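You operate a simulated robot arm through the tools that you are given. There is no shell and no other tool.

The job below is to be done with a simulated robot arm. You get a single attempt, and the scene is never put back.

## Task
Swap the stained filter for the new fine one and restart the flow.
Fine: flow off before the filter comes out; stained filter into the spent tub. Set down upright: stained filter.

Only the result counts: the job must be done as asked and must still hold three seconds after the hand-in. Knocking over, shifting, dropping, spilling or breaking anything else fails it.

## Robot
A 7-joint arm with a three-finger gripper, fixed in place. Base frame: the origin is on the floor under the middle of its stand, x ahead of it, y to its left, z up; the work surface is at about z = 870. Units: mm, rad, N and s.
It reaches about 1342 mm from its shoulder. Its first joint turns from -2.897 to 2.897 rad. Payload 2.69 kg.
Tool frame: the origin (TCP) lies between the finger pads and is the grasp point; the fingertips stand 30 mm ahead of it; z points along the fingers, y is the line along which they close. The gripper opens to 128 mm; its body begins 117 mm behind the TCP.
Orientation is that of the tool frame in the base frame, as a unit quaternion [x, y, z, w]. With the fingers straight down and closing along the base's y, the tool's x points along the base's -x, its y along +y and its z along -z.

## Interface
- The arm moves only by the tool nudge_tool. Its argument "targets" is a list of rows, each a list of 7 numbers: the turn, a rotation vector about the base's x, y, z in rad, then the shift along the base's x, y, z in mm, then the finger opening in mm, from 0 to 128. In form: [[rx, ry, rz, x, y, z, claw], ...]. A call has 1 to 20 rows; each row is the pose to reach, as a shift and turn from the pose commanded when the call began. A row lasts 0.2 s, in which the tool goes at most 50 mm and 0.15 rad; a call with a longer step from one row to the next is refused whole, and so is a gripper value outside its range. A pose out of reach is approached as far as the arm can. The call stops where the force on the tool passes 40 N (or 10 N more than at its start, if that is more) or the arm is blocked; 0.2 s more then pass. Each finger travels about 127 mm/s and halts on what it meets, pressing with about 34 N; the grip force reading is that of the motor and also rises with nothing between the fingers. The clock runs only during rows and for 0.2 s after the last one: add rows that repeat a pose to give the fingers time. The reply holds the time, the measured pose of the TCP, the force on the tool along the base axes, the opening and the grip force, in the units named above and with some noise, with the torque about the TCP (base axes, N m) and any sound that the robot's microphone picked up.
- Cameras (640 x 400 px; columns grow to the right, rows downward): "scene" is fixed at [222.6, -630.9, 1448.3]; the picture's right is [0.97, -0.25, 0.00], its down [-0.07, -0.27, -0.96] and it looks along [0.24, 0.93, -0.28] (base axes); focal length 327 px, centre (320, 200). "wrist" rides on the gripper at [58, 54, -131] in the tool frame; the picture's right is [-0.68, 0.74, 0.00], its down [-0.62, -0.57, -0.55] and it looks along [-0.40, -0.37, 0.84] (tool axes); focal length 234 px, centre (320, 200). There is no depth. A picture from a camera that has moved, and an enlarged one, comes with that camera's place and axes in the base frame and with its lens. The place of the scene camera against the robot may be out by one fixed shift of up to 25 mm in any direction.
- camera(camera): a new picture of that camera. The clock stands still meanwhile.
- raise_lower(by): moves the trunk up (or, below 0, down) by that many mm; the arm rides with it, the base frame stays. It gives what a move gives, with no picture.
- inspect(camera, box): a new picture of the part [left, top, right, bottom] of that camera's present view, enlarged. The clock stands still meanwhile.
- close_job(): hands the job in; it is judged then, once.

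Places have to be worked out from the pictures, the camera data and where the tool is seen. Open the gripper and draw the arm clear of the work before you hand the job in, unless the task says otherwise.

The tools are called after "Call:" as name(argument=value, ...) on one line, values as JSON. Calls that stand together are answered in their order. nudge_tool: Moves the arm, as the interface text tells. Its arguments: {"type":"object","properties":{"targets":{"type":"array","items":{"type":"array","items":{"type":"number"}}}},"required":["targets"]} The other tools are called the same way: raise_lower (by) moves the trunk up or down; camera (camera) takes a picture; inspect (camera, box) takes an enlarged picture of a part of a camera's view; close_job () hands the job in.

At the start:

```text
clock: 0.0
tcp_pos: [472.9, 513.2, 1166.2]
orientation: [-0.001, 1.0, 0.0, 0.0]
wrist_force: [-0.7, -0.2, 0.6]
ft_torque: [0.0, 0.02, 0.04]
grip_width: 127.8
gripper_force: 0.1
trunk travel left (down, up): [-150.0, 200.0]
```

scene: 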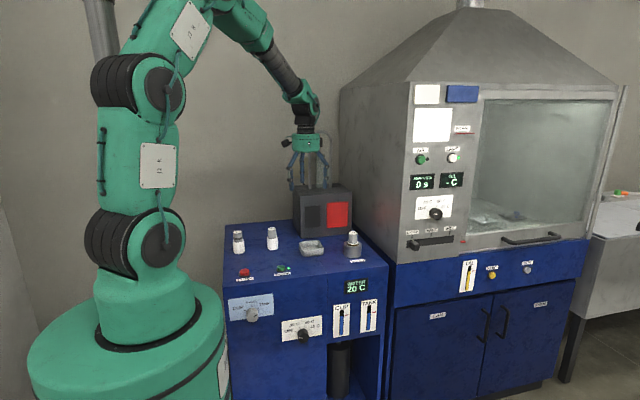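
wrist: 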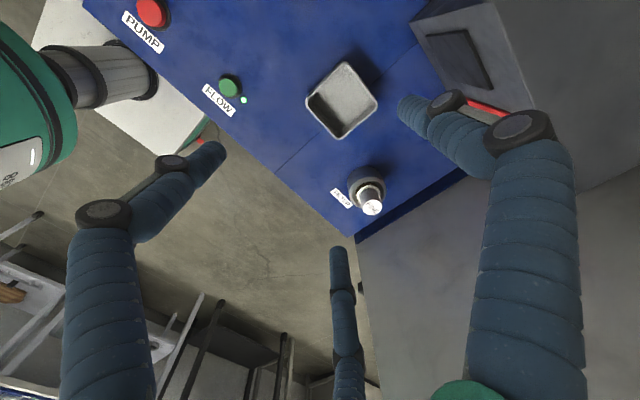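

I'll begin by enlarging the scene view around the blue bench to read the labels and find the filters.

Call:
inspect(camera="scene", box=[210, 170, 400, 300])

Call:
inspect(camera="scene", box=[210, 270, 400, 400])

Call:
inspect(camera="scene", box=[390, 70, 600, 280])

Call:
inspect(camera="wrist", box=[100, 0, 540, 260])

```text
3.08 times, centred on (305, 235) of scene
camera zoom: at [222.6, -630.9, 1448.3], right [0.97, -0.25, 0.0], down [-0.07, -0.27, -0.96], along [0.24, 0.93, -0.28], focal length 1006 px, centre (366, 92)
```

zoom: 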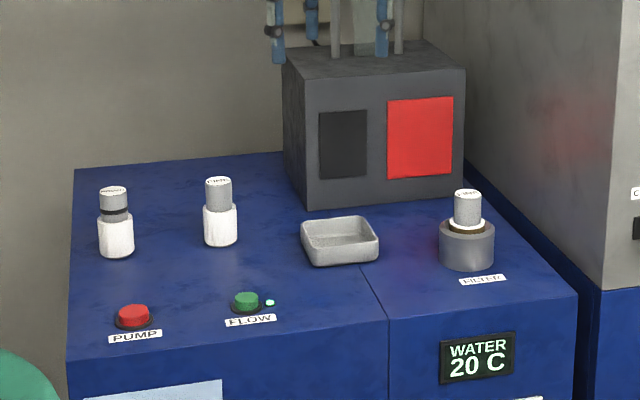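

```text
3.08 times, centred on (305, 335) of scene
camera zoom: at [222.6, -630.9, 1448.3], right [0.97, -0.25, 0.0], down [-0.07, -0.27, -0.96], along [0.24, 0.93, -0.28], focal length 1006 px, centre (366, -215)
```

zoom: 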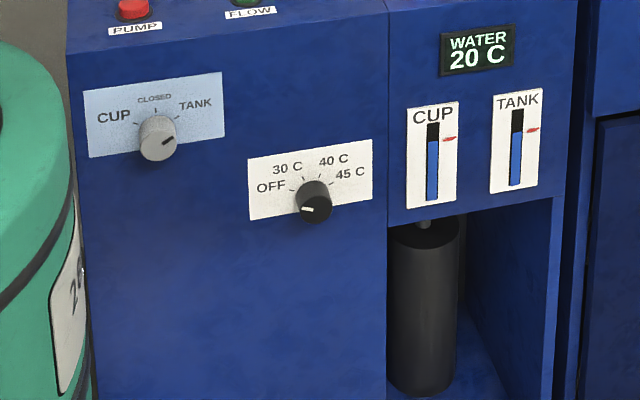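

```text
1.90 times, centred on (495, 175) of scene
camera zoom: at [222.6, -630.9, 1448.3], right [0.97, -0.25, 0.0], down [-0.07, -0.27, -0.96], along [0.24, 0.93, -0.28], focal length 623 px, centre (-13, 248)
```

zoom: 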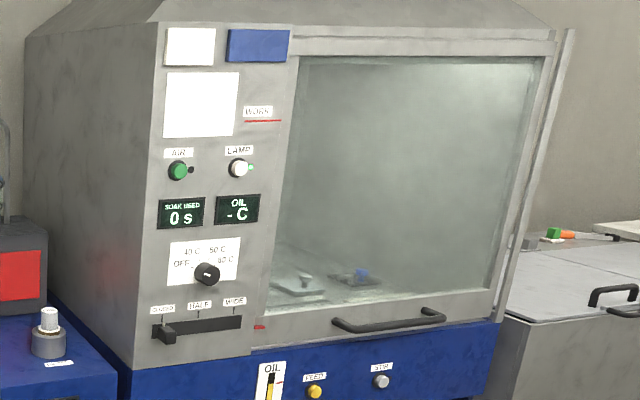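

```text
1.45 times, centred on (320, 130) of wrist
camera zoom: at [415.4, 567.4, 1296.4], right [0.68, 0.74, 0.0], down [0.62, -0.57, 0.55], along [0.4, -0.37, -0.84], focal length 341 px, centre (320, 302)
```

zoom: 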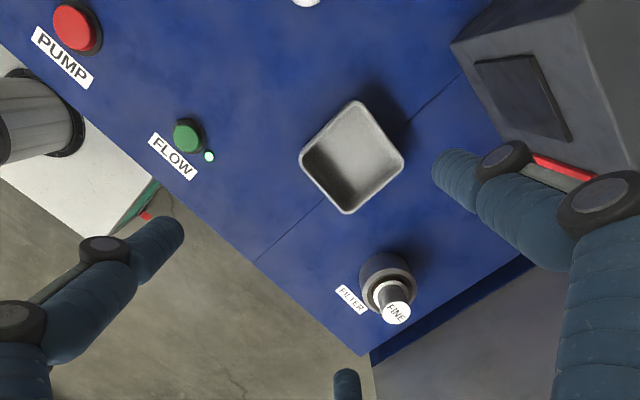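

The bench shows PUMP and FLOW buttons (lit lamp beside FLOW), a tray, a FILTER socket and two spare filters. I'm zooming more closely to read each filter's label.

Call:
inspect(camera="scene", box=[225, 218, 295, 262])

Call:
inspect(camera="scene", box=[295, 220, 375, 270])

Call:
inspect(camera="scene", box=[230, 255, 300, 290])

Call:
inspect(camera="scene", box=[280, 120, 370, 240])

Call:
inspect(camera="wrist", box=[300, 140, 420, 230])

```text
9.09 times, centred on (260, 240) of scene
camera zoom: at [222.6, -630.9, 1448.3], right [0.97, -0.25, 0.0], down [-0.07, -0.27, -0.96], along [0.24, 0.93, -0.28], focal length 2974 px, centre (866, -164)
```

zoom: 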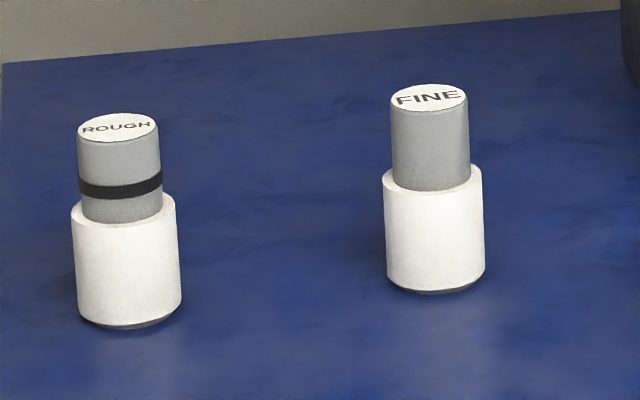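

```text
8.00 times, centred on (335, 245) of scene
camera zoom: at [222.6, -630.9, 1448.3], right [0.97, -0.25, 0.0], down [-0.07, -0.27, -0.96], along [0.24, 0.93, -0.28], focal length 2617 px, centre (200, -160)
```

zoom: 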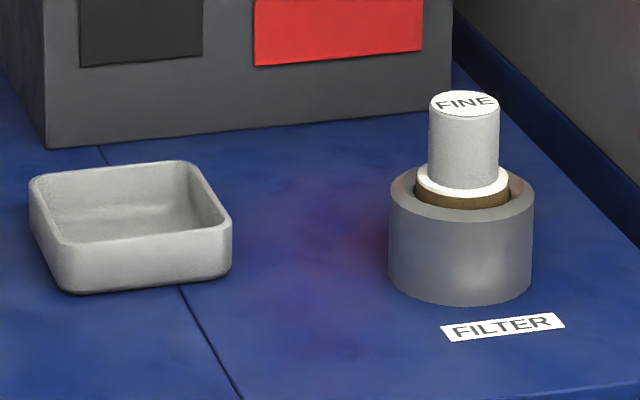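

```text
9.14 times, centred on (265, 272) of scene
camera zoom: at [222.6, -630.9, 1448.3], right [0.97, -0.25, 0.0], down [-0.07, -0.27, -0.96], along [0.24, 0.93, -0.28], focal length 2991 px, centre (823, -463)
```

zoom: 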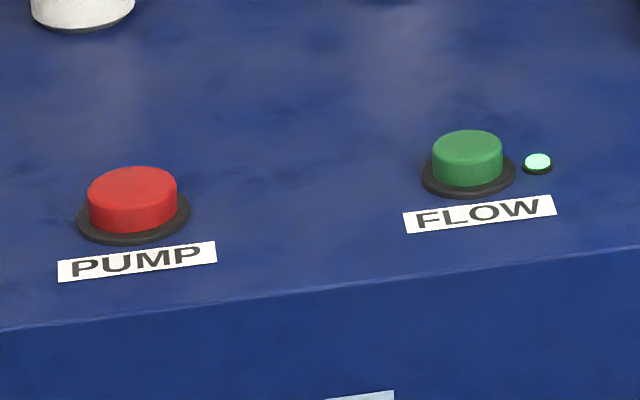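

```text
3.33 times, centred on (325, 180) of scene
camera zoom: at [222.6, -630.9, 1448.3], right [0.97, -0.25, 0.0], down [-0.07, -0.27, -0.96], along [0.24, 0.93, -0.28], focal length 1090 px, centre (303, 267)
```

zoom: 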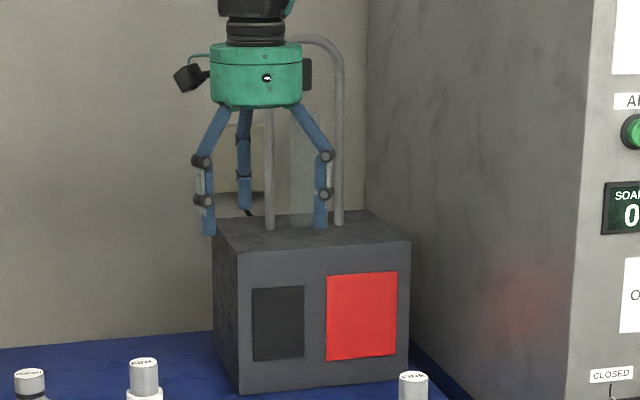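

```text
4.44 times, centred on (360, 185) of wrist
camera zoom: at [415.4, 567.4, 1296.4], right [0.68, 0.74, 0.0], down [0.62, -0.57, 0.55], along [0.4, -0.37, -0.84], focal length 1041 px, centre (142, 267)
```

zoom: 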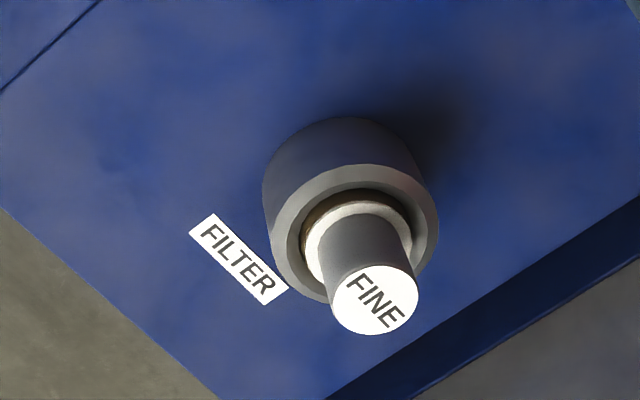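

The stained filter (brown collar, labelled FINE) is in the socket at about (647, 476). The new FINE is at about (346, 643), the ROUGH one at about (207, 638), and a tub at about (489, 545). I'll check the rest of the scene for any other tub or labels.

Call:
inspect(camera="scene", box=[560, 170, 640, 240])

Call:
inspect(camera="scene", box=[400, 140, 480, 250])

Call:
inspect(camera="scene", box=[460, 180, 600, 250])

Call:
inspect(camera="scene", box=[390, 250, 600, 350])

Call:
inspect(camera="wrist", box=[0, 180, 340, 400])

```text
5.71 times, centred on (600, 205) of scene
camera zoom: at [222.6, -630.9, 1448.3], right [0.97, -0.25, 0.0], down [-0.07, -0.27, -0.96], along [0.24, 0.93, -0.28], focal length 1869 px, centre (-1280, 171)
```

zoom: 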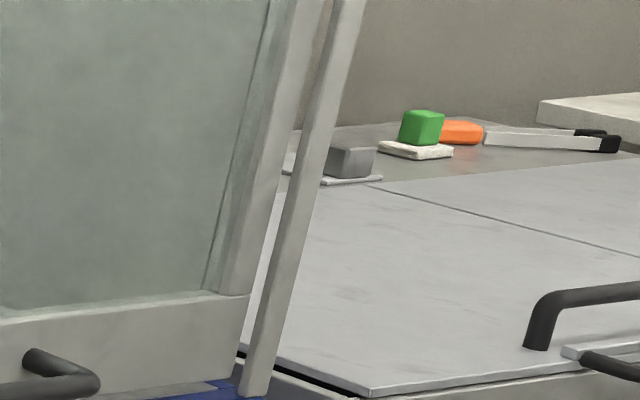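

```text
3.64 times, centred on (440, 195) of scene
camera zoom: at [222.6, -630.9, 1448.3], right [0.97, -0.25, 0.0], down [-0.07, -0.27, -0.96], along [0.24, 0.93, -0.28], focal length 1190 px, centre (-116, 218)
```

zoom: 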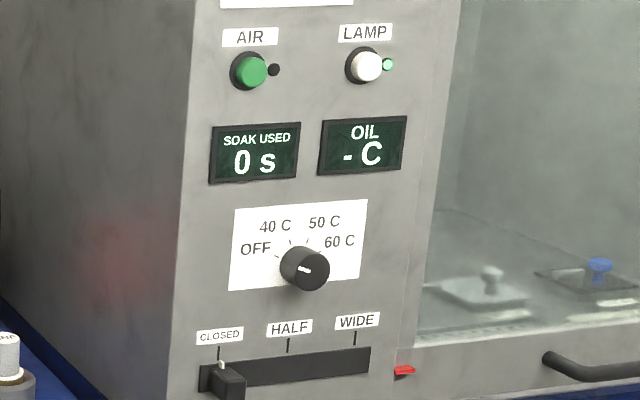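

```text
4.57 times, centred on (530, 215) of scene
camera zoom: at [222.6, -630.9, 1448.3], right [0.97, -0.25, 0.0], down [-0.07, -0.27, -0.96], along [0.24, 0.93, -0.28], focal length 1495 px, centre (-640, 131)
```

zoom: 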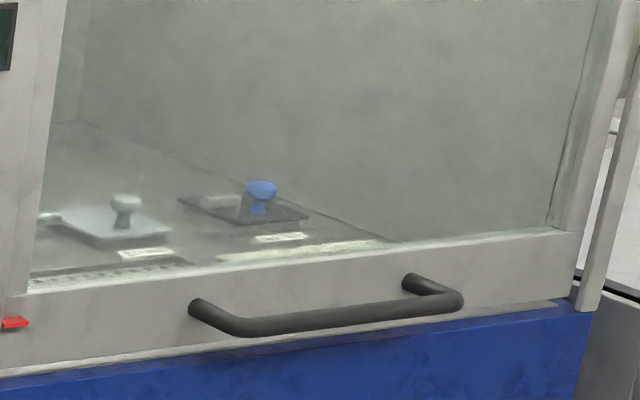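

```text
3.05 times, centred on (495, 300) of scene
camera zoom: at [222.6, -630.9, 1448.3], right [0.97, -0.25, 0.0], down [-0.07, -0.27, -0.96], along [0.24, 0.93, -0.28], focal length 997 px, centre (-213, -105)
```

zoom: 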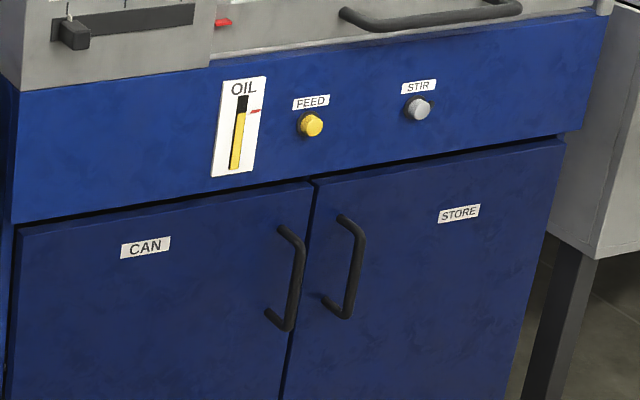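

```text
1.82 times, centred on (170, 290) of wrist
camera zoom: at [415.4, 567.4, 1296.4], right [0.68, 0.74, 0.0], down [0.62, -0.57, 0.55], along [0.4, -0.37, -0.84], focal length 426 px, centre (593, 36)
```

zoom: 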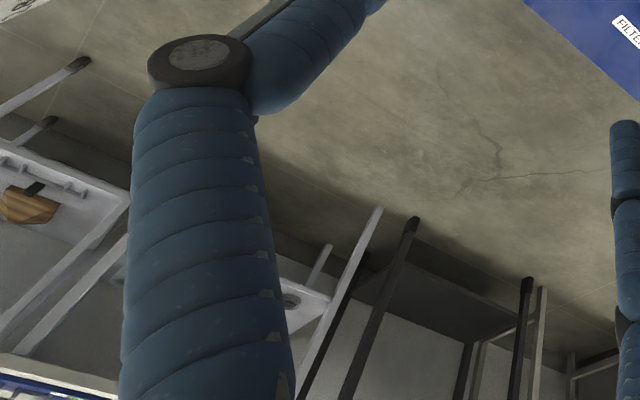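

The only tub on the bench is the small open tray, so I take it as the spent tub, and the lit lamp means flow is on. I'll close the fingers and move above the FLOW button, which I estimate at (354, 430), to get a closer wrist view.

Call:
nudge_tool(targets=[[0, 0, 0, -24, -17, -20, 128], [0, 0, 0, -48, -34, -40, 90], [0, 0, 0, -72, -51, -60, 50], [0, 0, 0, -96, -68, -80, 10], [0, 0, 0, -119, -85, -106, 0], [0, 0, 0, -119, -85, -106, 0], [0, 0, 0, -119, -85, -106, 0]])

Call:
camera(camera="wrist")

Call:
camera(camera="scene")

```text
clock: 1.6
tcp_pos: [352.8, 428.0, 1061.4]
orientation: [-0.001, 1.0, 0.0, 0.0]
wrist_force: [0.0, 0.9, 0.2]
ft_torque: [-0.01, 0.0, 0.0]
grip_width: 2.0
gripper_force: 31.4
trunk travel left (down, up): [-150.0, 200.0]
```

```text
taken
camera wrist: at [296.4, 481.9, 1192.4], right [0.68, 0.74, 0.0], down [0.62, -0.57, 0.55], along [0.4, -0.37, -0.84], focal length 234 px, centre (320, 200)
```

wrist: 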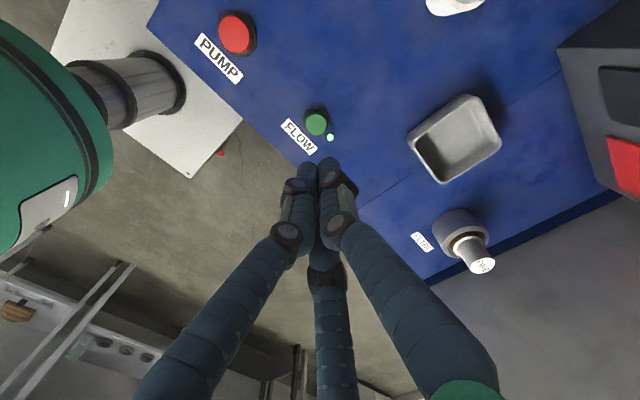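

```text
taken
```

scene: 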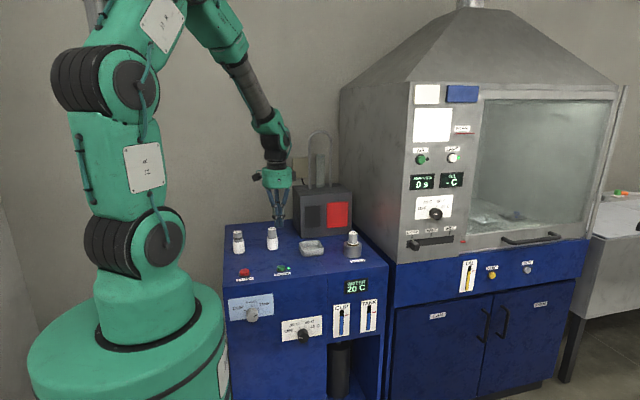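

Now I'll zoom into the wrist view to pin down the button, the tub and the filter socket.

Call:
inspect(camera="wrist", box=[270, 90, 370, 170])

Call:
inspect(camera="wrist", box=[400, 80, 520, 290])

```text
5.00 times, centred on (320, 130) of wrist
camera zoom: at [296.4, 481.9, 1192.4], right [0.68, 0.74, 0.0], down [0.62, -0.57, 0.55], along [0.4, -0.37, -0.84], focal length 1171 px, centre (320, 550)
```

zoom: 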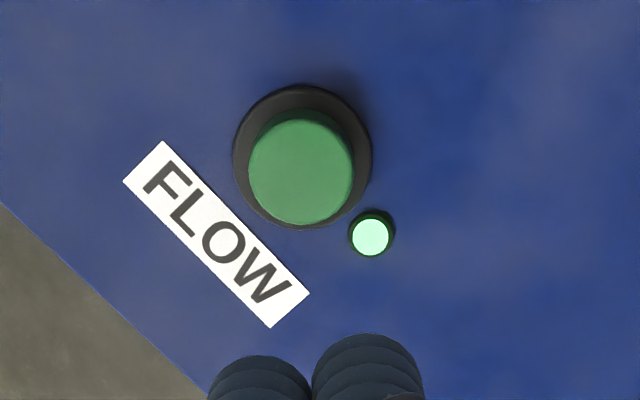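

```text
1.90 times, centred on (460, 185) of wrist
camera zoom: at [296.4, 481.9, 1192.4], right [0.68, 0.74, 0.0], down [0.62, -0.57, 0.55], along [0.4, -0.37, -0.84], focal length 446 px, centre (53, 229)
```

zoom: 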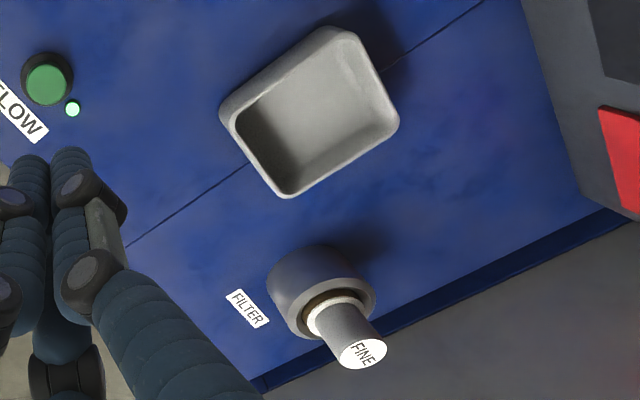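

FLOW button resolves to (353.5, 422.5) with its top near z 888; the lamp is 29 mm away in +x. I'll descend to about 12 mm above the button.

Call:
nudge_tool(targets=[[0, 0, 0, 0.7, -5.5, -40, 0], [0, 0, 0, 0.7, -5.5, -80, 0], [0, 0, 0, 0.7, -5.5, -110, 0], [0, 0, 0, 0.7, -5.5, -130, 0], [0, 0, 0, 0.7, -5.5, -131, 0]])

Call:
camera(camera="wrist")

Call:
inspect(camera="scene", box=[225, 200, 345, 290])

```text
clock: 2.8
tcp_pos: [353.3, 422.7, 928.2]
orientation: [0.0, 1.0, 0.0, -0.001]
wrist_force: [0.3, -0.9, -0.5]
ft_torque: [-0.01, 0.0, 0.02]
grip_width: 2.0
gripper_force: 31.4
trunk travel left (down, up): [-150.0, 200.0]
```

```text
taken
camera wrist: at [296.0, 477.7, 1058.7], right [0.68, 0.74, 0.0], down [0.62, -0.57, 0.55], along [0.4, -0.37, -0.84], focal length 234 px, centre (320, 200)
```

wrist: 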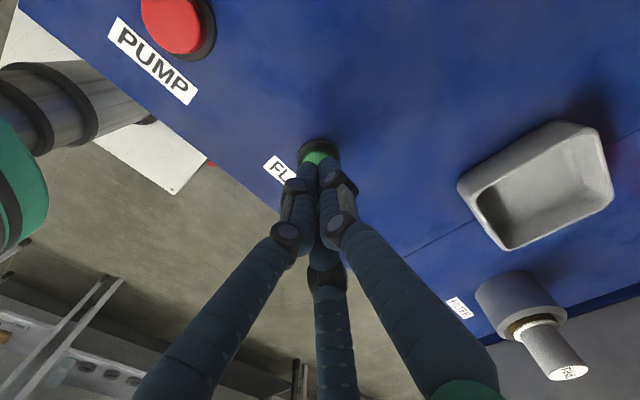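

```text
4.44 times, centred on (285, 245) of scene
camera zoom: at [222.6, -630.9, 1448.3], right [0.97, -0.25, 0.0], down [-0.07, -0.27, -0.96], along [0.24, 0.93, -0.28], focal length 1454 px, centre (476, 0)
```

zoom: 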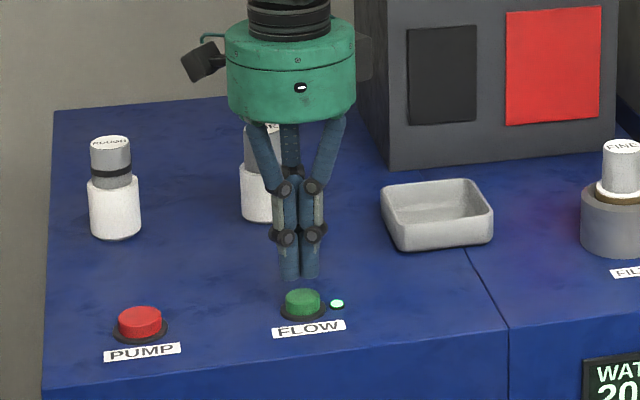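

The fingertips are centred over the green button. I'll press down in small steps; the call stops itself if the force builds up.

Call:
nudge_tool(targets=[[0, 0, 0, 0, 0, -4, 0], [0, 0, 0, 0, 0, -7, 0], [0, 0, 0, 0, 0, -9, 0], [0, 0, 0, 0, 0, -11, 0], [0, 0, 0, 0, 0, -13, 0]])

Call:
inspect(camera="scene", box=[225, 200, 345, 290])

```text
clock: 4.0
tcp_pos: [355.1, 423.4, 915.0]
orientation: [0.0, 1.0, 0.001, 0.0]
wrist_force: [0.1, -1.1, -0.1]
ft_torque: [-0.03, -0.02, 0.02]
grip_width: 2.3
gripper_force: 31.2
trunk travel left (down, up): [-150.0, 200.0]
```

```text
4.44 times, centred on (285, 245) of scene
camera zoom: at [222.6, -630.9, 1448.3], right [0.97, -0.25, 0.0], down [-0.07, -0.27, -0.96], along [0.24, 0.93, -0.28], focal length 1454 px, centre (476, 0)
```

zoom: 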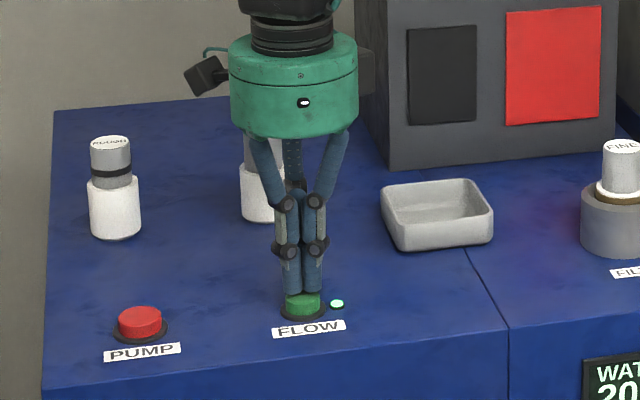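

No contact yet at fingertip z of about 885. I'll continue down in 1 mm steps, watching force and lamp.

Call:
nudge_tool(targets=[[0, 0, 0, 0, 0, -1, 0], [0, 0, 0, 0, 0, -2, 0], [0, 0, 0, 0, 0, -3, 0], [0, 0, 0, 0, 0, -4, 0]])

Call:
inspect(camera="scene", box=[255, 230, 315, 290])

```text
clock: 5.0
tcp_pos: [355.0, 422.0, 911.1]
orientation: [0.0, 1.0, 0.0, 0.0]
wrist_force: [0.2, -0.1, -0.1]
ft_torque: [-0.03, -0.01, -0.01]
grip_width: 2.2
gripper_force: 30.9
trunk travel left (down, up): [-150.0, 200.0]
```

```text
6.67 times, centred on (285, 260) of scene
camera zoom: at [222.6, -630.9, 1448.3], right [0.97, -0.25, 0.0], down [-0.07, -0.27, -0.96], along [0.24, 0.93, -0.28], focal length 2181 px, centre (553, -200)
```

zoom: 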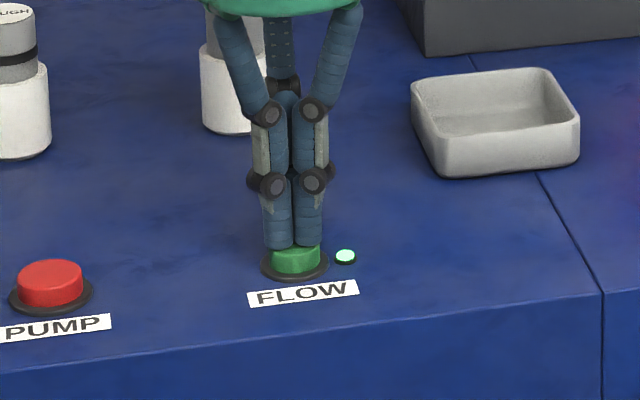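

Still no contact force; the tips look just above the button. Continuing down by 1 mm steps.

Call:
nudge_tool(targets=[[0, 0, 0, 0, -1, -1, 0], [0, 0, 0, 0, -1, -2, 0], [0, 0, 0, 0, -1, -3, 0]])

Call:
inspect(camera="scene", box=[255, 230, 315, 290])

```text
clock: 5.8
tcp_pos: [354.6, 420.6, 909.9]
orientation: [0.0, 1.0, 0.0, 0.0]
wrist_force: [-1.2, -0.9, 0.8]
ft_torque: [-0.02, -0.02, -0.02]
grip_width: 2.2
gripper_force: 31.3
trunk travel left (down, up): [-150.0, 200.0]
```

```text
6.67 times, centred on (285, 260) of scene
camera zoom: at [222.6, -630.9, 1448.3], right [0.97, -0.25, 0.0], down [-0.07, -0.27, -0.96], along [0.24, 0.93, -0.28], focal length 2181 px, centre (553, -200)
```

zoom: 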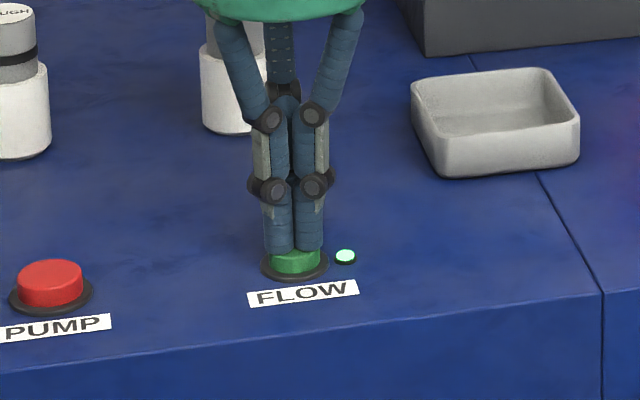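

Force is still near zero, so I keep descending in small steps until the press registers.

Call:
nudge_tool(targets=[[0, 0, 0, 0, 0, -1, 0], [0, 0, 0, 0, 0, -2, 0], [0, 0, 0, 0, 0, -3, 0]])

Call:
inspect(camera="scene", box=[255, 230, 315, 290])

```text
clock: 6.6
tcp_pos: [355.1, 422.5, 907.4]
orientation: [0.0, 1.0, 0.0, 0.0]
wrist_force: [-2.1, 1.6, 5.2]
ft_torque: [-0.01, 0.05, 0.01]
grip_width: 2.1
gripper_force: 31.1
trunk travel left (down, up): [-150.0, 200.0]
heard: click
```

```text
6.67 times, centred on (285, 260) of scene
camera zoom: at [222.6, -630.9, 1448.3], right [0.97, -0.25, 0.0], down [-0.07, -0.27, -0.96], along [0.24, 0.93, -0.28], focal length 2181 px, centre (553, -200)
```

zoom: 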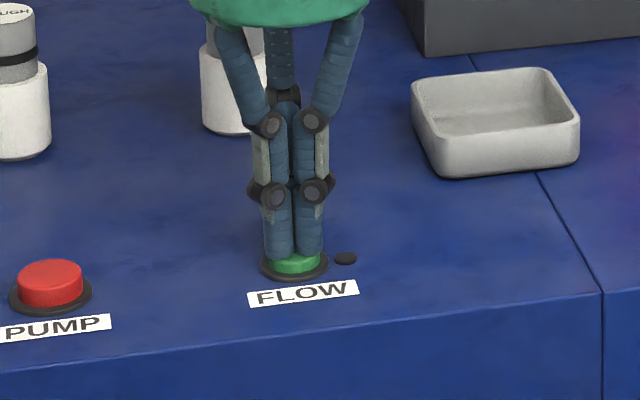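

Click heard and the FLOW lamp is now dark: flow is off. I'll retract straight up and travel above the socket at about (647, 476), opening the fingers on the way.

Call:
nudge_tool(targets=[[0, 0, 0, 0, 0, 20, 0], [0, 0, 0, 0, 0, 60, 0], [0, 0, 0, 0, 0, 105, 0], [0, 0, 0, 0, 0, 150, 0], [0, 0, 0, 42, 8, 165, 20], [0, 0, 0, 84, 16, 180, 60], [0, 0, 0, 126, 24, 190, 90], [0, 0, 0, 168, 32, 194, 90], [0, 0, 0, 210, 40, 194, 90], [0, 0, 0, 252, 48, 194, 90], [0, 0, 0, 292, 54, 194, 90], [0, 0, 0, 292, 54, 194, 90]])

Call:
camera(camera="wrist")

Call:
camera(camera="scene")

```text
clock: 9.2
tcp_pos: [646.2, 476.4, 1101.0]
orientation: [0.0, 1.0, 0.0, -0.001]
wrist_force: [1.2, -0.6, -0.9]
ft_torque: [-0.01, 0.04, 0.0]
grip_width: 89.9
gripper_force: 0.0
trunk travel left (down, up): [-150.0, 200.0]
```

```text
taken
camera wrist: at [588.1, 529.8, 1231.3], right [0.68, 0.74, 0.0], down [0.62, -0.57, 0.55], along [0.4, -0.37, -0.84], focal length 234 px, centre (320, 200)
```

wrist: 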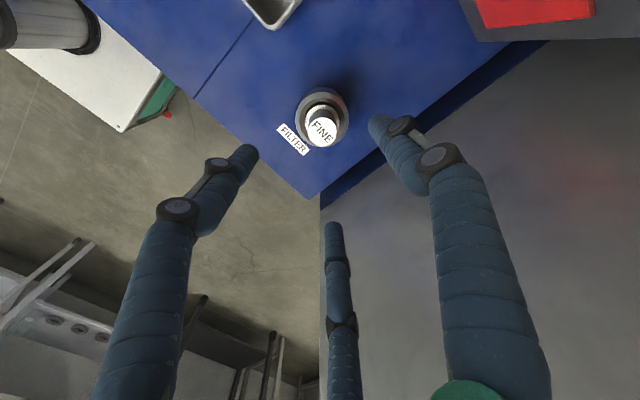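

```text
taken
```

scene: 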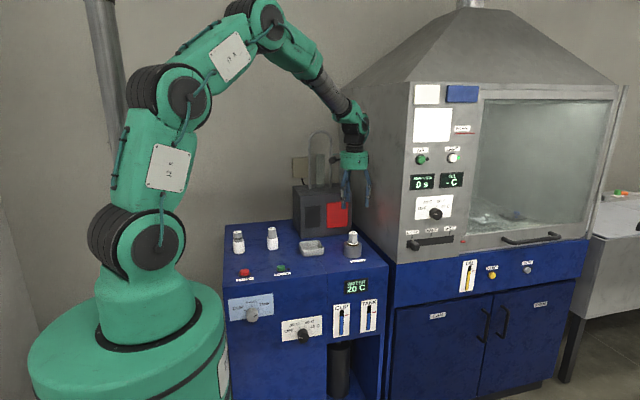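

The gripper is above the socket. I'll zoom into the wrist view to locate the filter cap and ring precisely.

Call:
inspect(camera="wrist", box=[270, 75, 370, 165])

Call:
inspect(camera="scene", box=[320, 140, 400, 270])

```text
4.44 times, centred on (320, 120) of wrist
camera zoom: at [588.1, 529.8, 1231.3], right [0.68, 0.74, 0.0], down [0.62, -0.57, 0.55], along [0.4, -0.37, -0.84], focal length 1041 px, centre (320, 556)
```

zoom: 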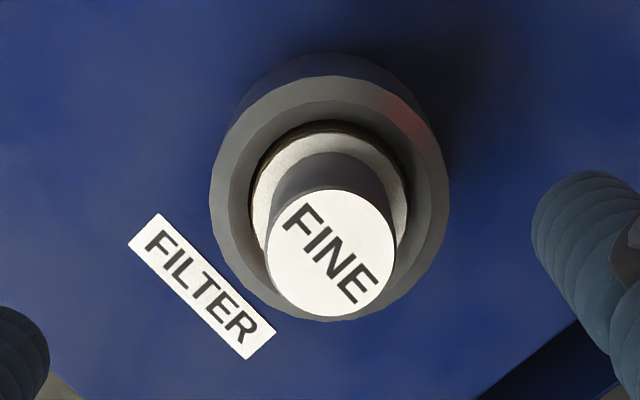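

```text
3.08 times, centred on (360, 205) of scene
camera zoom: at [222.6, -630.9, 1448.3], right [0.97, -0.25, 0.0], down [-0.07, -0.27, -0.96], along [0.24, 0.93, -0.28], focal length 1006 px, centre (197, 185)
```

zoom: 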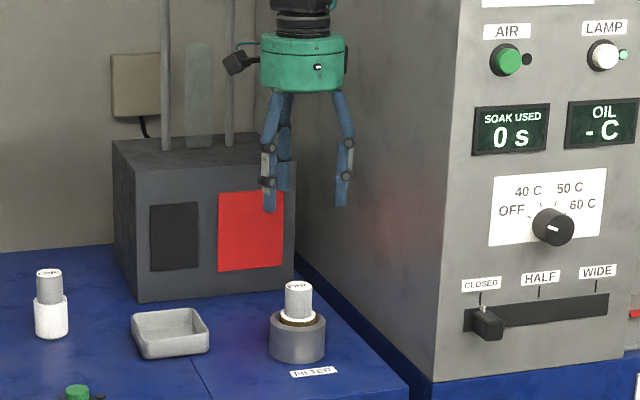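

Triangulating the two wrist views puts the filter axis at about (649.5, 476.7), cap top z ≈ 959 and shoulder z ≈ 922. I'll descend part way to recheck the alignment from close up.

Call:
nudge_tool(targets=[[0, 0, 0, 2, 1, -40, 80], [0, 0, 0, 2.9, 1, -80, 80], [0, 0, 0, 2.9, 1, -95, 80], [0, 0, 0, 2.9, 1, -95, 80]])

Call:
camera(camera="wrist")

Call:
inspect(camera="wrist", box=[250, 90, 390, 220])

Call:
inspect(camera="scene", box=[320, 190, 390, 270])

```text
clock: 10.2
tcp_pos: [649.1, 476.5, 1005.8]
orientation: [0.001, 1.0, -0.001, 0.001]
wrist_force: [1.1, -1.8, -0.2]
ft_torque: [-0.03, -0.02, -0.02]
grip_width: 80.1
gripper_force: 0.1
trunk travel left (down, up): [-150.0, 200.0]
```

```text
taken
camera wrist: at [591.6, 529.6, 1135.2], right [0.68, 0.74, 0.0], down [0.62, -0.57, 0.55], along [0.4, -0.37, -0.84], focal length 234 px, centre (320, 200)
```

wrist: 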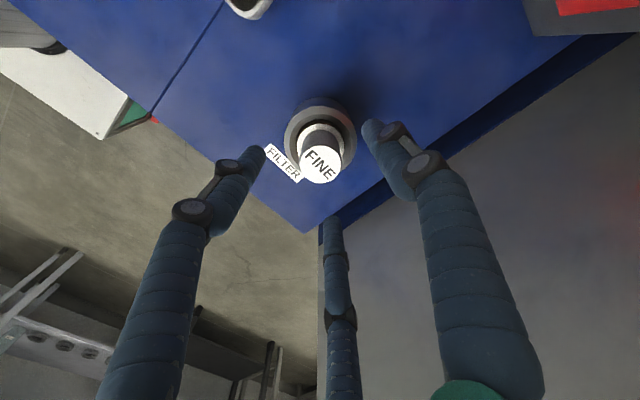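

```text
3.08 times, centred on (320, 155) of wrist
camera zoom: at [591.6, 529.6, 1135.2], right [0.68, 0.74, 0.0], down [0.62, -0.57, 0.55], along [0.4, -0.37, -0.84], focal length 720 px, centre (320, 338)
```

zoom: 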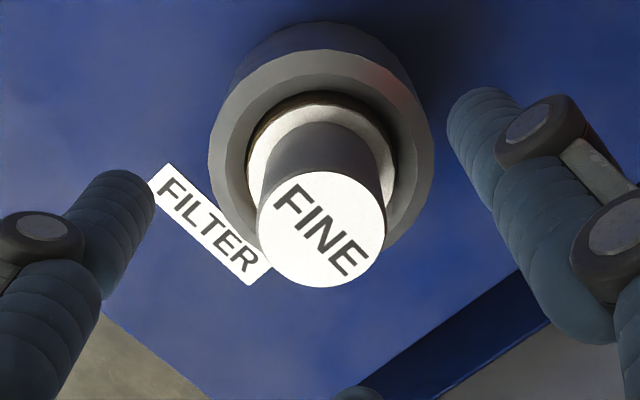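

```text
5.00 times, centred on (355, 230) of scene
camera zoom: at [222.6, -630.9, 1448.3], right [0.97, -0.25, 0.0], down [-0.07, -0.27, -0.96], along [0.24, 0.93, -0.28], focal length 1636 px, centre (145, 50)
```

zoom: 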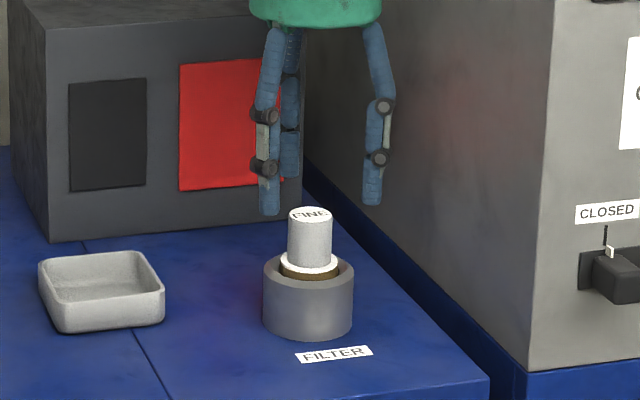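

The cap top is centred within about 1 mm of the tool axis (offset ≈ +0.7, -0.2 mm). I'll descend so the fingertips stop just above the shoulder (TCP z ≈ 957), staying open for now.

Call:
nudge_tool(targets=[[0, 0, 0, 0.6, -0.2, -20, 80], [0, 0, 0, 0.6, -0.2, -38, 80], [0, 0, 0, 0.6, -0.2, -48, 80], [0, 0, 0, 0.6, -0.2, -48, 80]])

Call:
inspect(camera="wrist", box=[230, 90, 410, 270])

Call:
inspect(camera="scene", box=[320, 200, 390, 270])

```text
clock: 11.2
tcp_pos: [649.0, 477.0, 956.9]
orientation: [0.0, 1.0, -0.001, 0.0]
wrist_force: [-0.5, 0.1, 0.6]
ft_torque: [-0.02, 0.02, 0.01]
grip_width: 80.1
gripper_force: 0.0
trunk travel left (down, up): [-150.0, 200.0]
```

```text
2.22 times, centred on (320, 180) of wrist
camera zoom: at [591.6, 530.9, 1087.6], right [0.68, 0.74, 0.0], down [0.62, -0.57, 0.55], along [0.4, -0.37, -0.84], focal length 520 px, centre (320, 244)
```

zoom: 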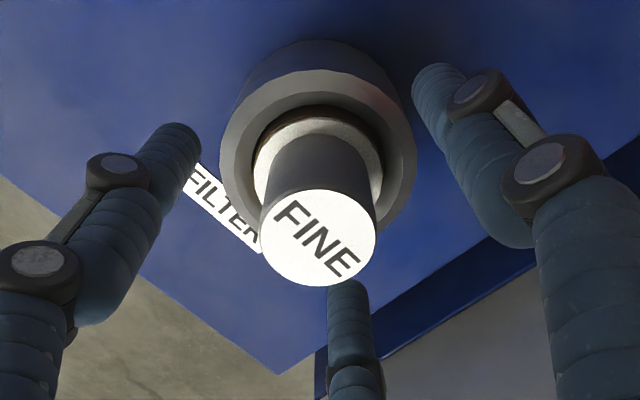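

```text
5.71 times, centred on (355, 235) of scene
camera zoom: at [222.6, -630.9, 1448.3], right [0.97, -0.25, 0.0], down [-0.07, -0.27, -0.96], along [0.24, 0.93, -0.28], focal length 1869 px, centre (120, 0)
```

zoom: 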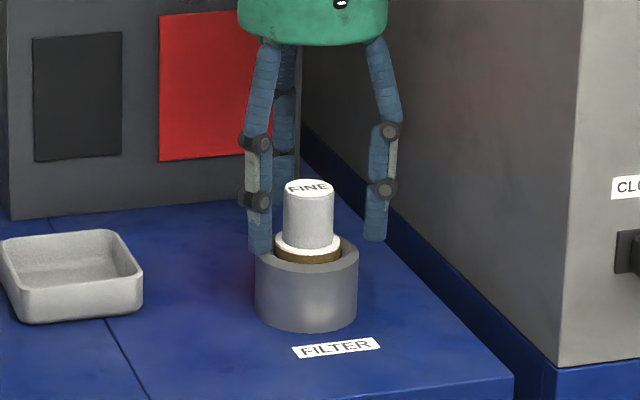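

Both views agree that the cap sits about 1 mm further in +x and -y than the tool axis. I'll correct that small offset and close the fingers on the cap.

Call:
nudge_tool(targets=[[0, 0, 0, 1.0, -0.9, 0, 80], [0, 0, 0, 1.0, -0.9, 0, 60], [0, 0, 0, 1.0, -0.9, 0, 45], [0, 0, 0, 1.0, -0.9, 0, 35], [0, 0, 0, 1.0, -0.9, 0, 25], [0, 0, 0, 1.0, -0.9, 0, 25]])

Call:
inspect(camera="wrist", box=[230, 90, 410, 270])

Call:
inspect(camera="scene", box=[320, 200, 390, 270])

```text
clock: 12.6
tcp_pos: [650.7, 477.0, 957.8]
orientation: [0.0, 1.0, 0.0, 0.0]
wrist_force: [-0.5, -0.1, -0.5]
ft_torque: [-0.03, 0.0, 0.04]
grip_width: 33.2
gripper_force: 33.6
trunk travel left (down, up): [-150.0, 200.0]
```

```text
2.22 times, centred on (320, 180) of wrist
camera zoom: at [592.8, 529.8, 1087.9], right [0.68, 0.74, 0.0], down [0.62, -0.57, 0.55], along [0.4, -0.37, -0.84], focal length 520 px, centre (320, 244)
```

zoom: 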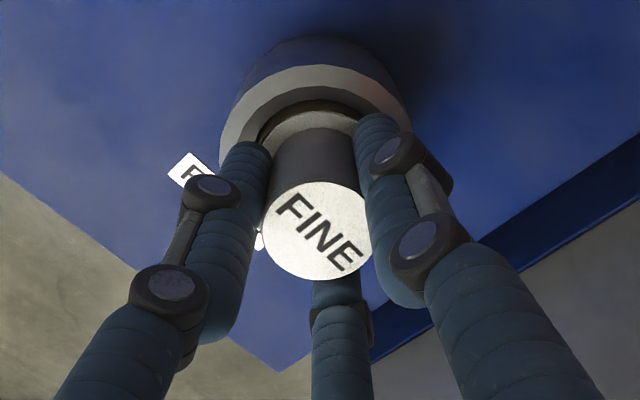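

```text
5.71 times, centred on (355, 235) of scene
camera zoom: at [222.6, -630.9, 1448.3], right [0.97, -0.25, 0.0], down [-0.07, -0.27, -0.96], along [0.24, 0.93, -0.28], focal length 1869 px, centre (120, 0)
```

zoom: 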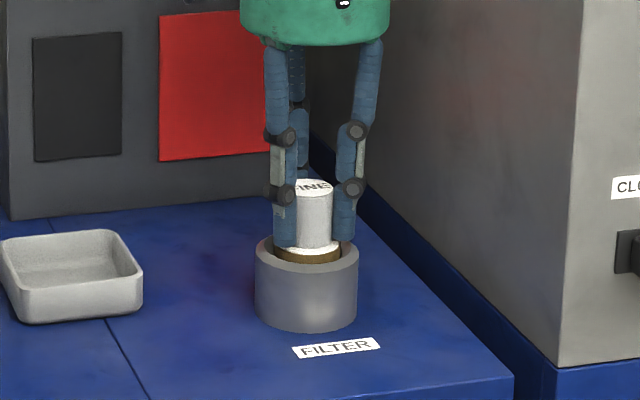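

Grip is on the cap (33.2 mm, 33.6 N) with no side load. I'll lift straight up slowly, watching the force.

Call:
nudge_tool(targets=[[0, 0, 0, 0, 0, 3, 25], [0, 0, 0, 0, 0, 8, 25], [0, 0, 0, 0, 0, 14, 25], [0, 0, 0, 0, 0, 20, 25]])

Call:
inspect(camera="scene", box=[320, 200, 390, 270])

```text
clock: 13.6
tcp_pos: [649.3, 475.7, 978.2]
orientation: [0.0, 1.0, -0.001, 0.0]
wrist_force: [0.2, -0.6, -0.1]
ft_torque: [0.0, 0.01, 0.02]
grip_width: 32.7
gripper_force: 34.1
trunk travel left (down, up): [-150.0, 200.0]
```

```text
5.71 times, centred on (355, 235) of scene
camera zoom: at [222.6, -630.9, 1448.3], right [0.97, -0.25, 0.0], down [-0.07, -0.27, -0.96], along [0.24, 0.93, -0.28], focal length 1869 px, centre (120, 0)
```

zoom: 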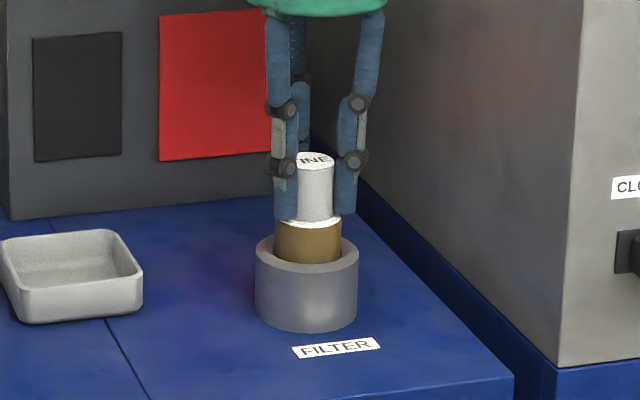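

The filter comes out cleanly, brown body visible. I'll raise it well clear and carry it over to the tub at about (488, 543), staying high.

Call:
nudge_tool(targets=[[0, 0, 0, 0, 0, 20, 25], [0, 0, 0, 0, 0, 50, 25], [0, 0, 0, 0, 0, 82, 25], [0, 0, 0, -30, 12, 85, 25], [0, 0, 0, -65, 27, 85, 25], [0, 0, 0, -100, 41, 85, 25], [0, 0, 0, -135, 56, 85, 25], [0, 0, 0, -162, 66, 85, 25], [0, 0, 0, -162, 66, 85, 25], [0, 0, 0, -162, 66, 85, 25]])

Call:
camera(camera="wrist")

Call:
inspect(camera="scene", box=[225, 170, 395, 290])

```text
clock: 15.8
tcp_pos: [487.8, 540.7, 1061.5]
orientation: [-0.001, 1.0, -0.001, 0.0]
wrist_force: [0.2, 0.6, 0.0]
ft_torque: [0.01, 0.04, 0.0]
grip_width: 32.9
gripper_force: 33.7
trunk travel left (down, up): [-150.0, 200.0]
```

```text
taken
camera wrist: at [431.2, 595.4, 1192.2], right [0.68, 0.74, 0.0], down [0.62, -0.57, 0.55], along [0.4, -0.37, -0.84], focal length 234 px, centre (320, 200)
```

wrist: 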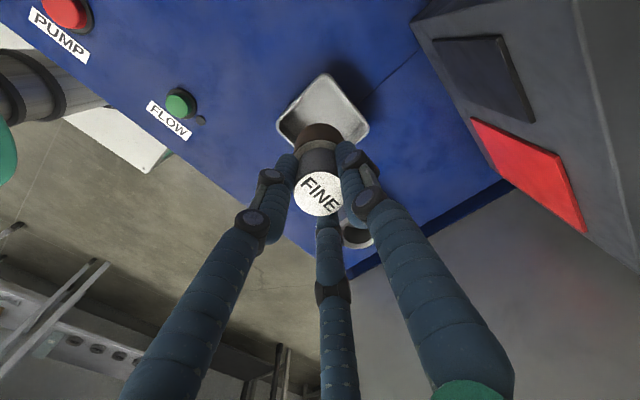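

```text
3.33 times, centred on (310, 230) of scene
camera zoom: at [222.6, -630.9, 1448.3], right [0.97, -0.25, 0.0], down [-0.07, -0.27, -0.96], along [0.24, 0.93, -0.28], focal length 1090 px, centre (353, 100)
```

zoom: 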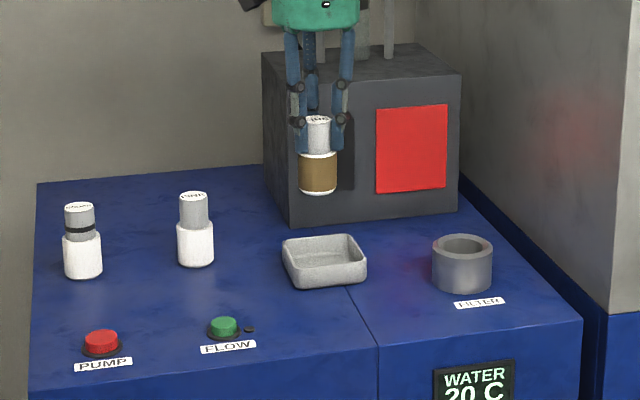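

The filter is held over the tub. I'll zoom the wrist view on the tub rim to find its centre.

Call:
inspect(camera="wrist", box=[260, 65, 390, 165])

Call:
inspect(camera="scene", box=[285, 195, 365, 265])

```text
4.00 times, centred on (325, 115) of wrist
camera zoom: at [431.2, 595.4, 1192.2], right [0.68, 0.74, 0.0], down [0.62, -0.57, 0.55], along [0.4, -0.37, -0.84], focal length 937 px, centre (300, 540)
```

zoom: 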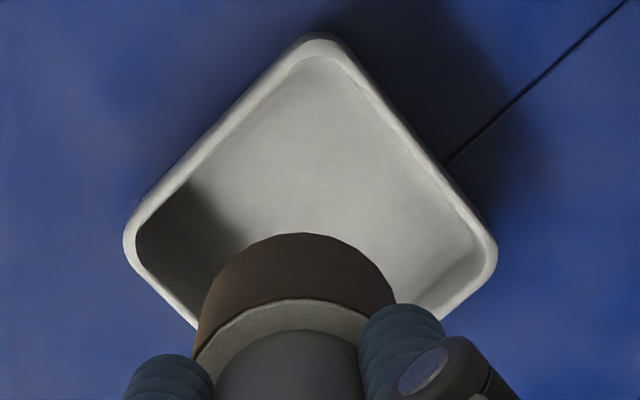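

```text
5.71 times, centred on (325, 230) of scene
camera zoom: at [222.6, -630.9, 1448.3], right [0.97, -0.25, 0.0], down [-0.07, -0.27, -0.96], along [0.24, 0.93, -0.28], focal length 1869 px, centre (291, 29)
```

zoom: 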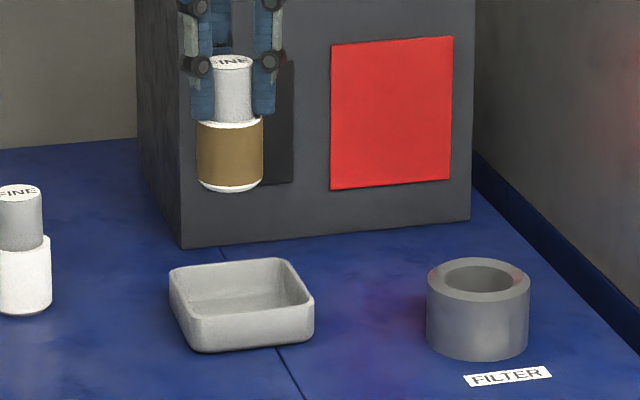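

The tub's rim corners resolve to a square centred about (492, 541.5), roughly 84 mm wide and with its rim near z 897. I'll shift +3 mm in x and descend to just above the rim for an alignment check.

Call:
nudge_tool(targets=[[0, 0, 0, 2, 0, -20, 25], [0, 0, 0, 3, 0, -40, 25], [0, 0, 0, 3, 0, -57, 25], [0, 0, 0, 3, 0, -57, 25]])

Call:
inspect(camera="wrist", box=[240, 60, 410, 200])

Call:
inspect(camera="scene", box=[285, 195, 365, 265])

```text
clock: 16.8
tcp_pos: [493.1, 541.8, 1005.5]
orientation: [0.0, 1.0, -0.001, 0.0]
wrist_force: [0.5, -0.9, -1.0]
ft_torque: [0.0, -0.01, 0.01]
grip_width: 32.8
gripper_force: 34.4
trunk travel left (down, up): [-150.0, 200.0]
```

```text
2.86 times, centred on (325, 130) of wrist
camera zoom: at [435.4, 596.3, 1135.1], right [0.68, 0.74, 0.0], down [0.62, -0.57, 0.55], along [0.4, -0.37, -0.84], focal length 669 px, centre (306, 400)
```

zoom: 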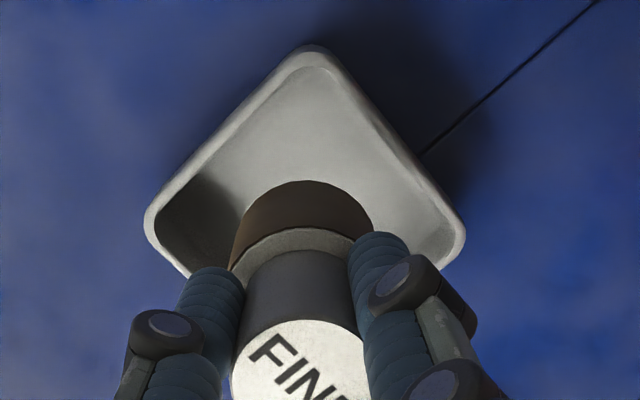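

```text
5.71 times, centred on (325, 230) of scene
camera zoom: at [222.6, -630.9, 1448.3], right [0.97, -0.25, 0.0], down [-0.07, -0.27, -0.96], along [0.24, 0.93, -0.28], focal length 1869 px, centre (291, 29)
```

zoom: 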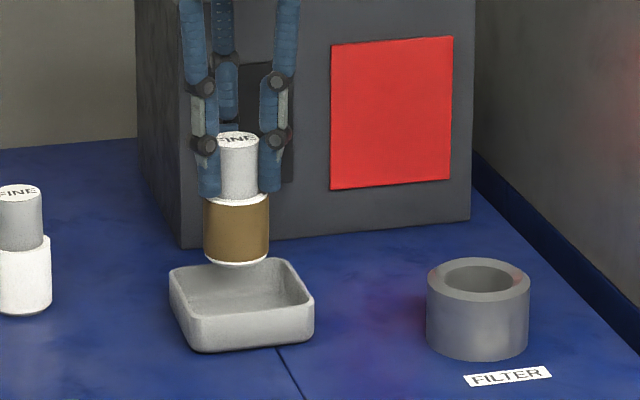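

Filter and tub agree to within about 2–3 mm. I'll shift +2 mm in x and lower the filter into the tub, stopping just above the expected floor contact.

Call:
nudge_tool(targets=[[0, 0, 0, 2, 0, -10, 25], [0, 0, 0, 2, 0, -22, 25], [0, 0, 0, 2, 0, -32, 25], [0, 0, 0, 2, 0, -38, 25], [0, 0, 0, 2, 0, -38, 25]])

Call:
inspect(camera="scene", box=[285, 195, 365, 265])

Call:
inspect(camera="wrist", box=[240, 60, 410, 200])

```text
clock: 18.0
tcp_pos: [493.5, 541.5, 966.2]
orientation: [0.0, 1.0, -0.001, 0.0]
wrist_force: [0.6, 0.5, -1.9]
ft_torque: [0.02, 0.02, 0.02]
grip_width: 33.1
gripper_force: 33.9
trunk travel left (down, up): [-150.0, 200.0]
```

```text
5.71 times, centred on (325, 230) of scene
camera zoom: at [222.6, -630.9, 1448.3], right [0.97, -0.25, 0.0], down [-0.07, -0.27, -0.96], along [0.24, 0.93, -0.28], focal length 1869 px, centre (291, 29)
```

zoom: 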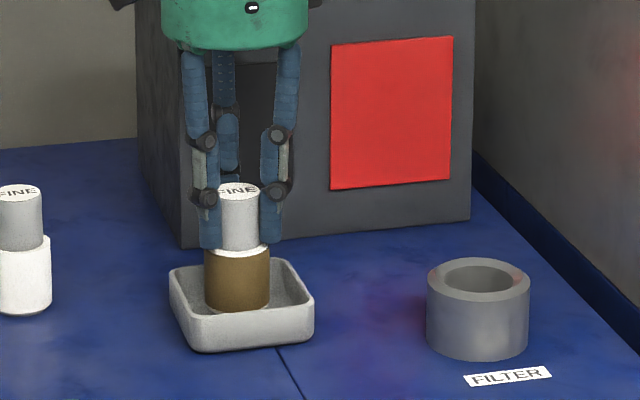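

```text
2.86 times, centred on (325, 130) of wrist
camera zoom: at [435.8, 596.3, 1096.7], right [0.68, 0.74, 0.0], down [0.62, -0.57, 0.55], along [0.4, -0.37, -0.84], focal length 669 px, centre (306, 400)
```

zoom: 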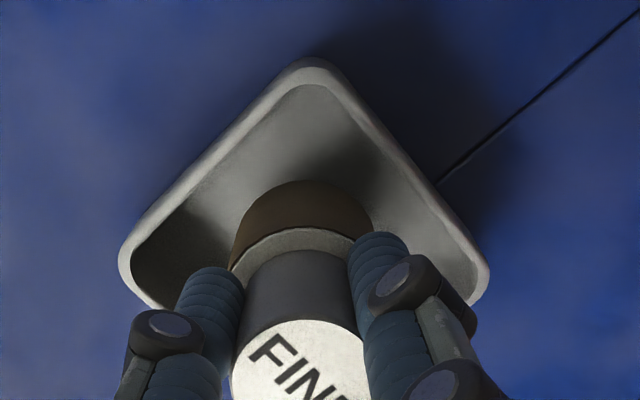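

The filter is centred inside the tub, with the bottom about 6–10 mm above the floor. I'll lower in 1 mm steps and watch for contact.

Call:
nudge_tool(targets=[[0, 0, 0, 0, 0, -1.5, 25], [0, 0, 0, 0, 0, -3, 25], [0, 0, 0, 0, 0, -4.5, 25], [0, 0, 0, 0, 0, -4.5, 25]])

Call:
inspect(camera="scene", box=[285, 195, 365, 265])

```text
clock: 19.0
tcp_pos: [493.9, 542.3, 962.8]
orientation: [0.0, 1.0, 0.0, 0.0]
wrist_force: [0.1, 0.2, -0.5]
ft_torque: [0.03, 0.01, 0.0]
grip_width: 33.1
gripper_force: 34.2
trunk travel left (down, up): [-150.0, 200.0]
```

```text
5.71 times, centred on (325, 230) of scene
camera zoom: at [222.6, -630.9, 1448.3], right [0.97, -0.25, 0.0], down [-0.07, -0.27, -0.96], along [0.24, 0.93, -0.28], focal length 1869 px, centre (291, 29)
```

zoom: 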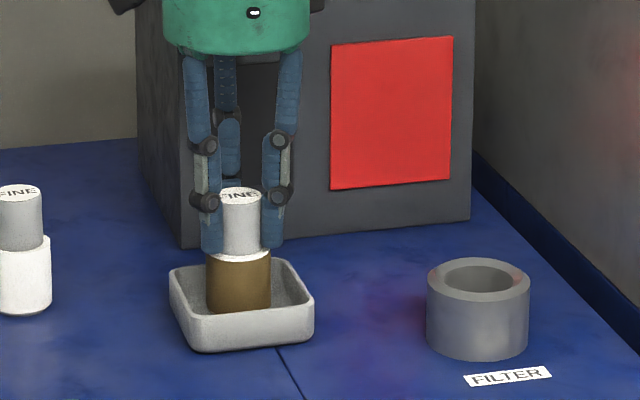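

No contact yet (force ≈ 0). Continuing down in 1 mm steps.

Call:
nudge_tool(targets=[[0, 0, 0, 0, 0, -1, 25], [0, 0, 0, 0, 0, -2, 25], [0, 0, 0, 0, 0, -3, 25], [0, 0, 0, 0, 0, -3, 25]])

```text
clock: 20.0
tcp_pos: [493.5, 542.6, 958.8]
orientation: [0.0, 1.0, 0.0, 0.0]
wrist_force: [-0.5, 0.0, -0.9]
ft_torque: [-0.01, 0.01, -0.04]
grip_width: 32.6
gripper_force: 34.1
trunk travel left (down, up): [-150.0, 200.0]
```

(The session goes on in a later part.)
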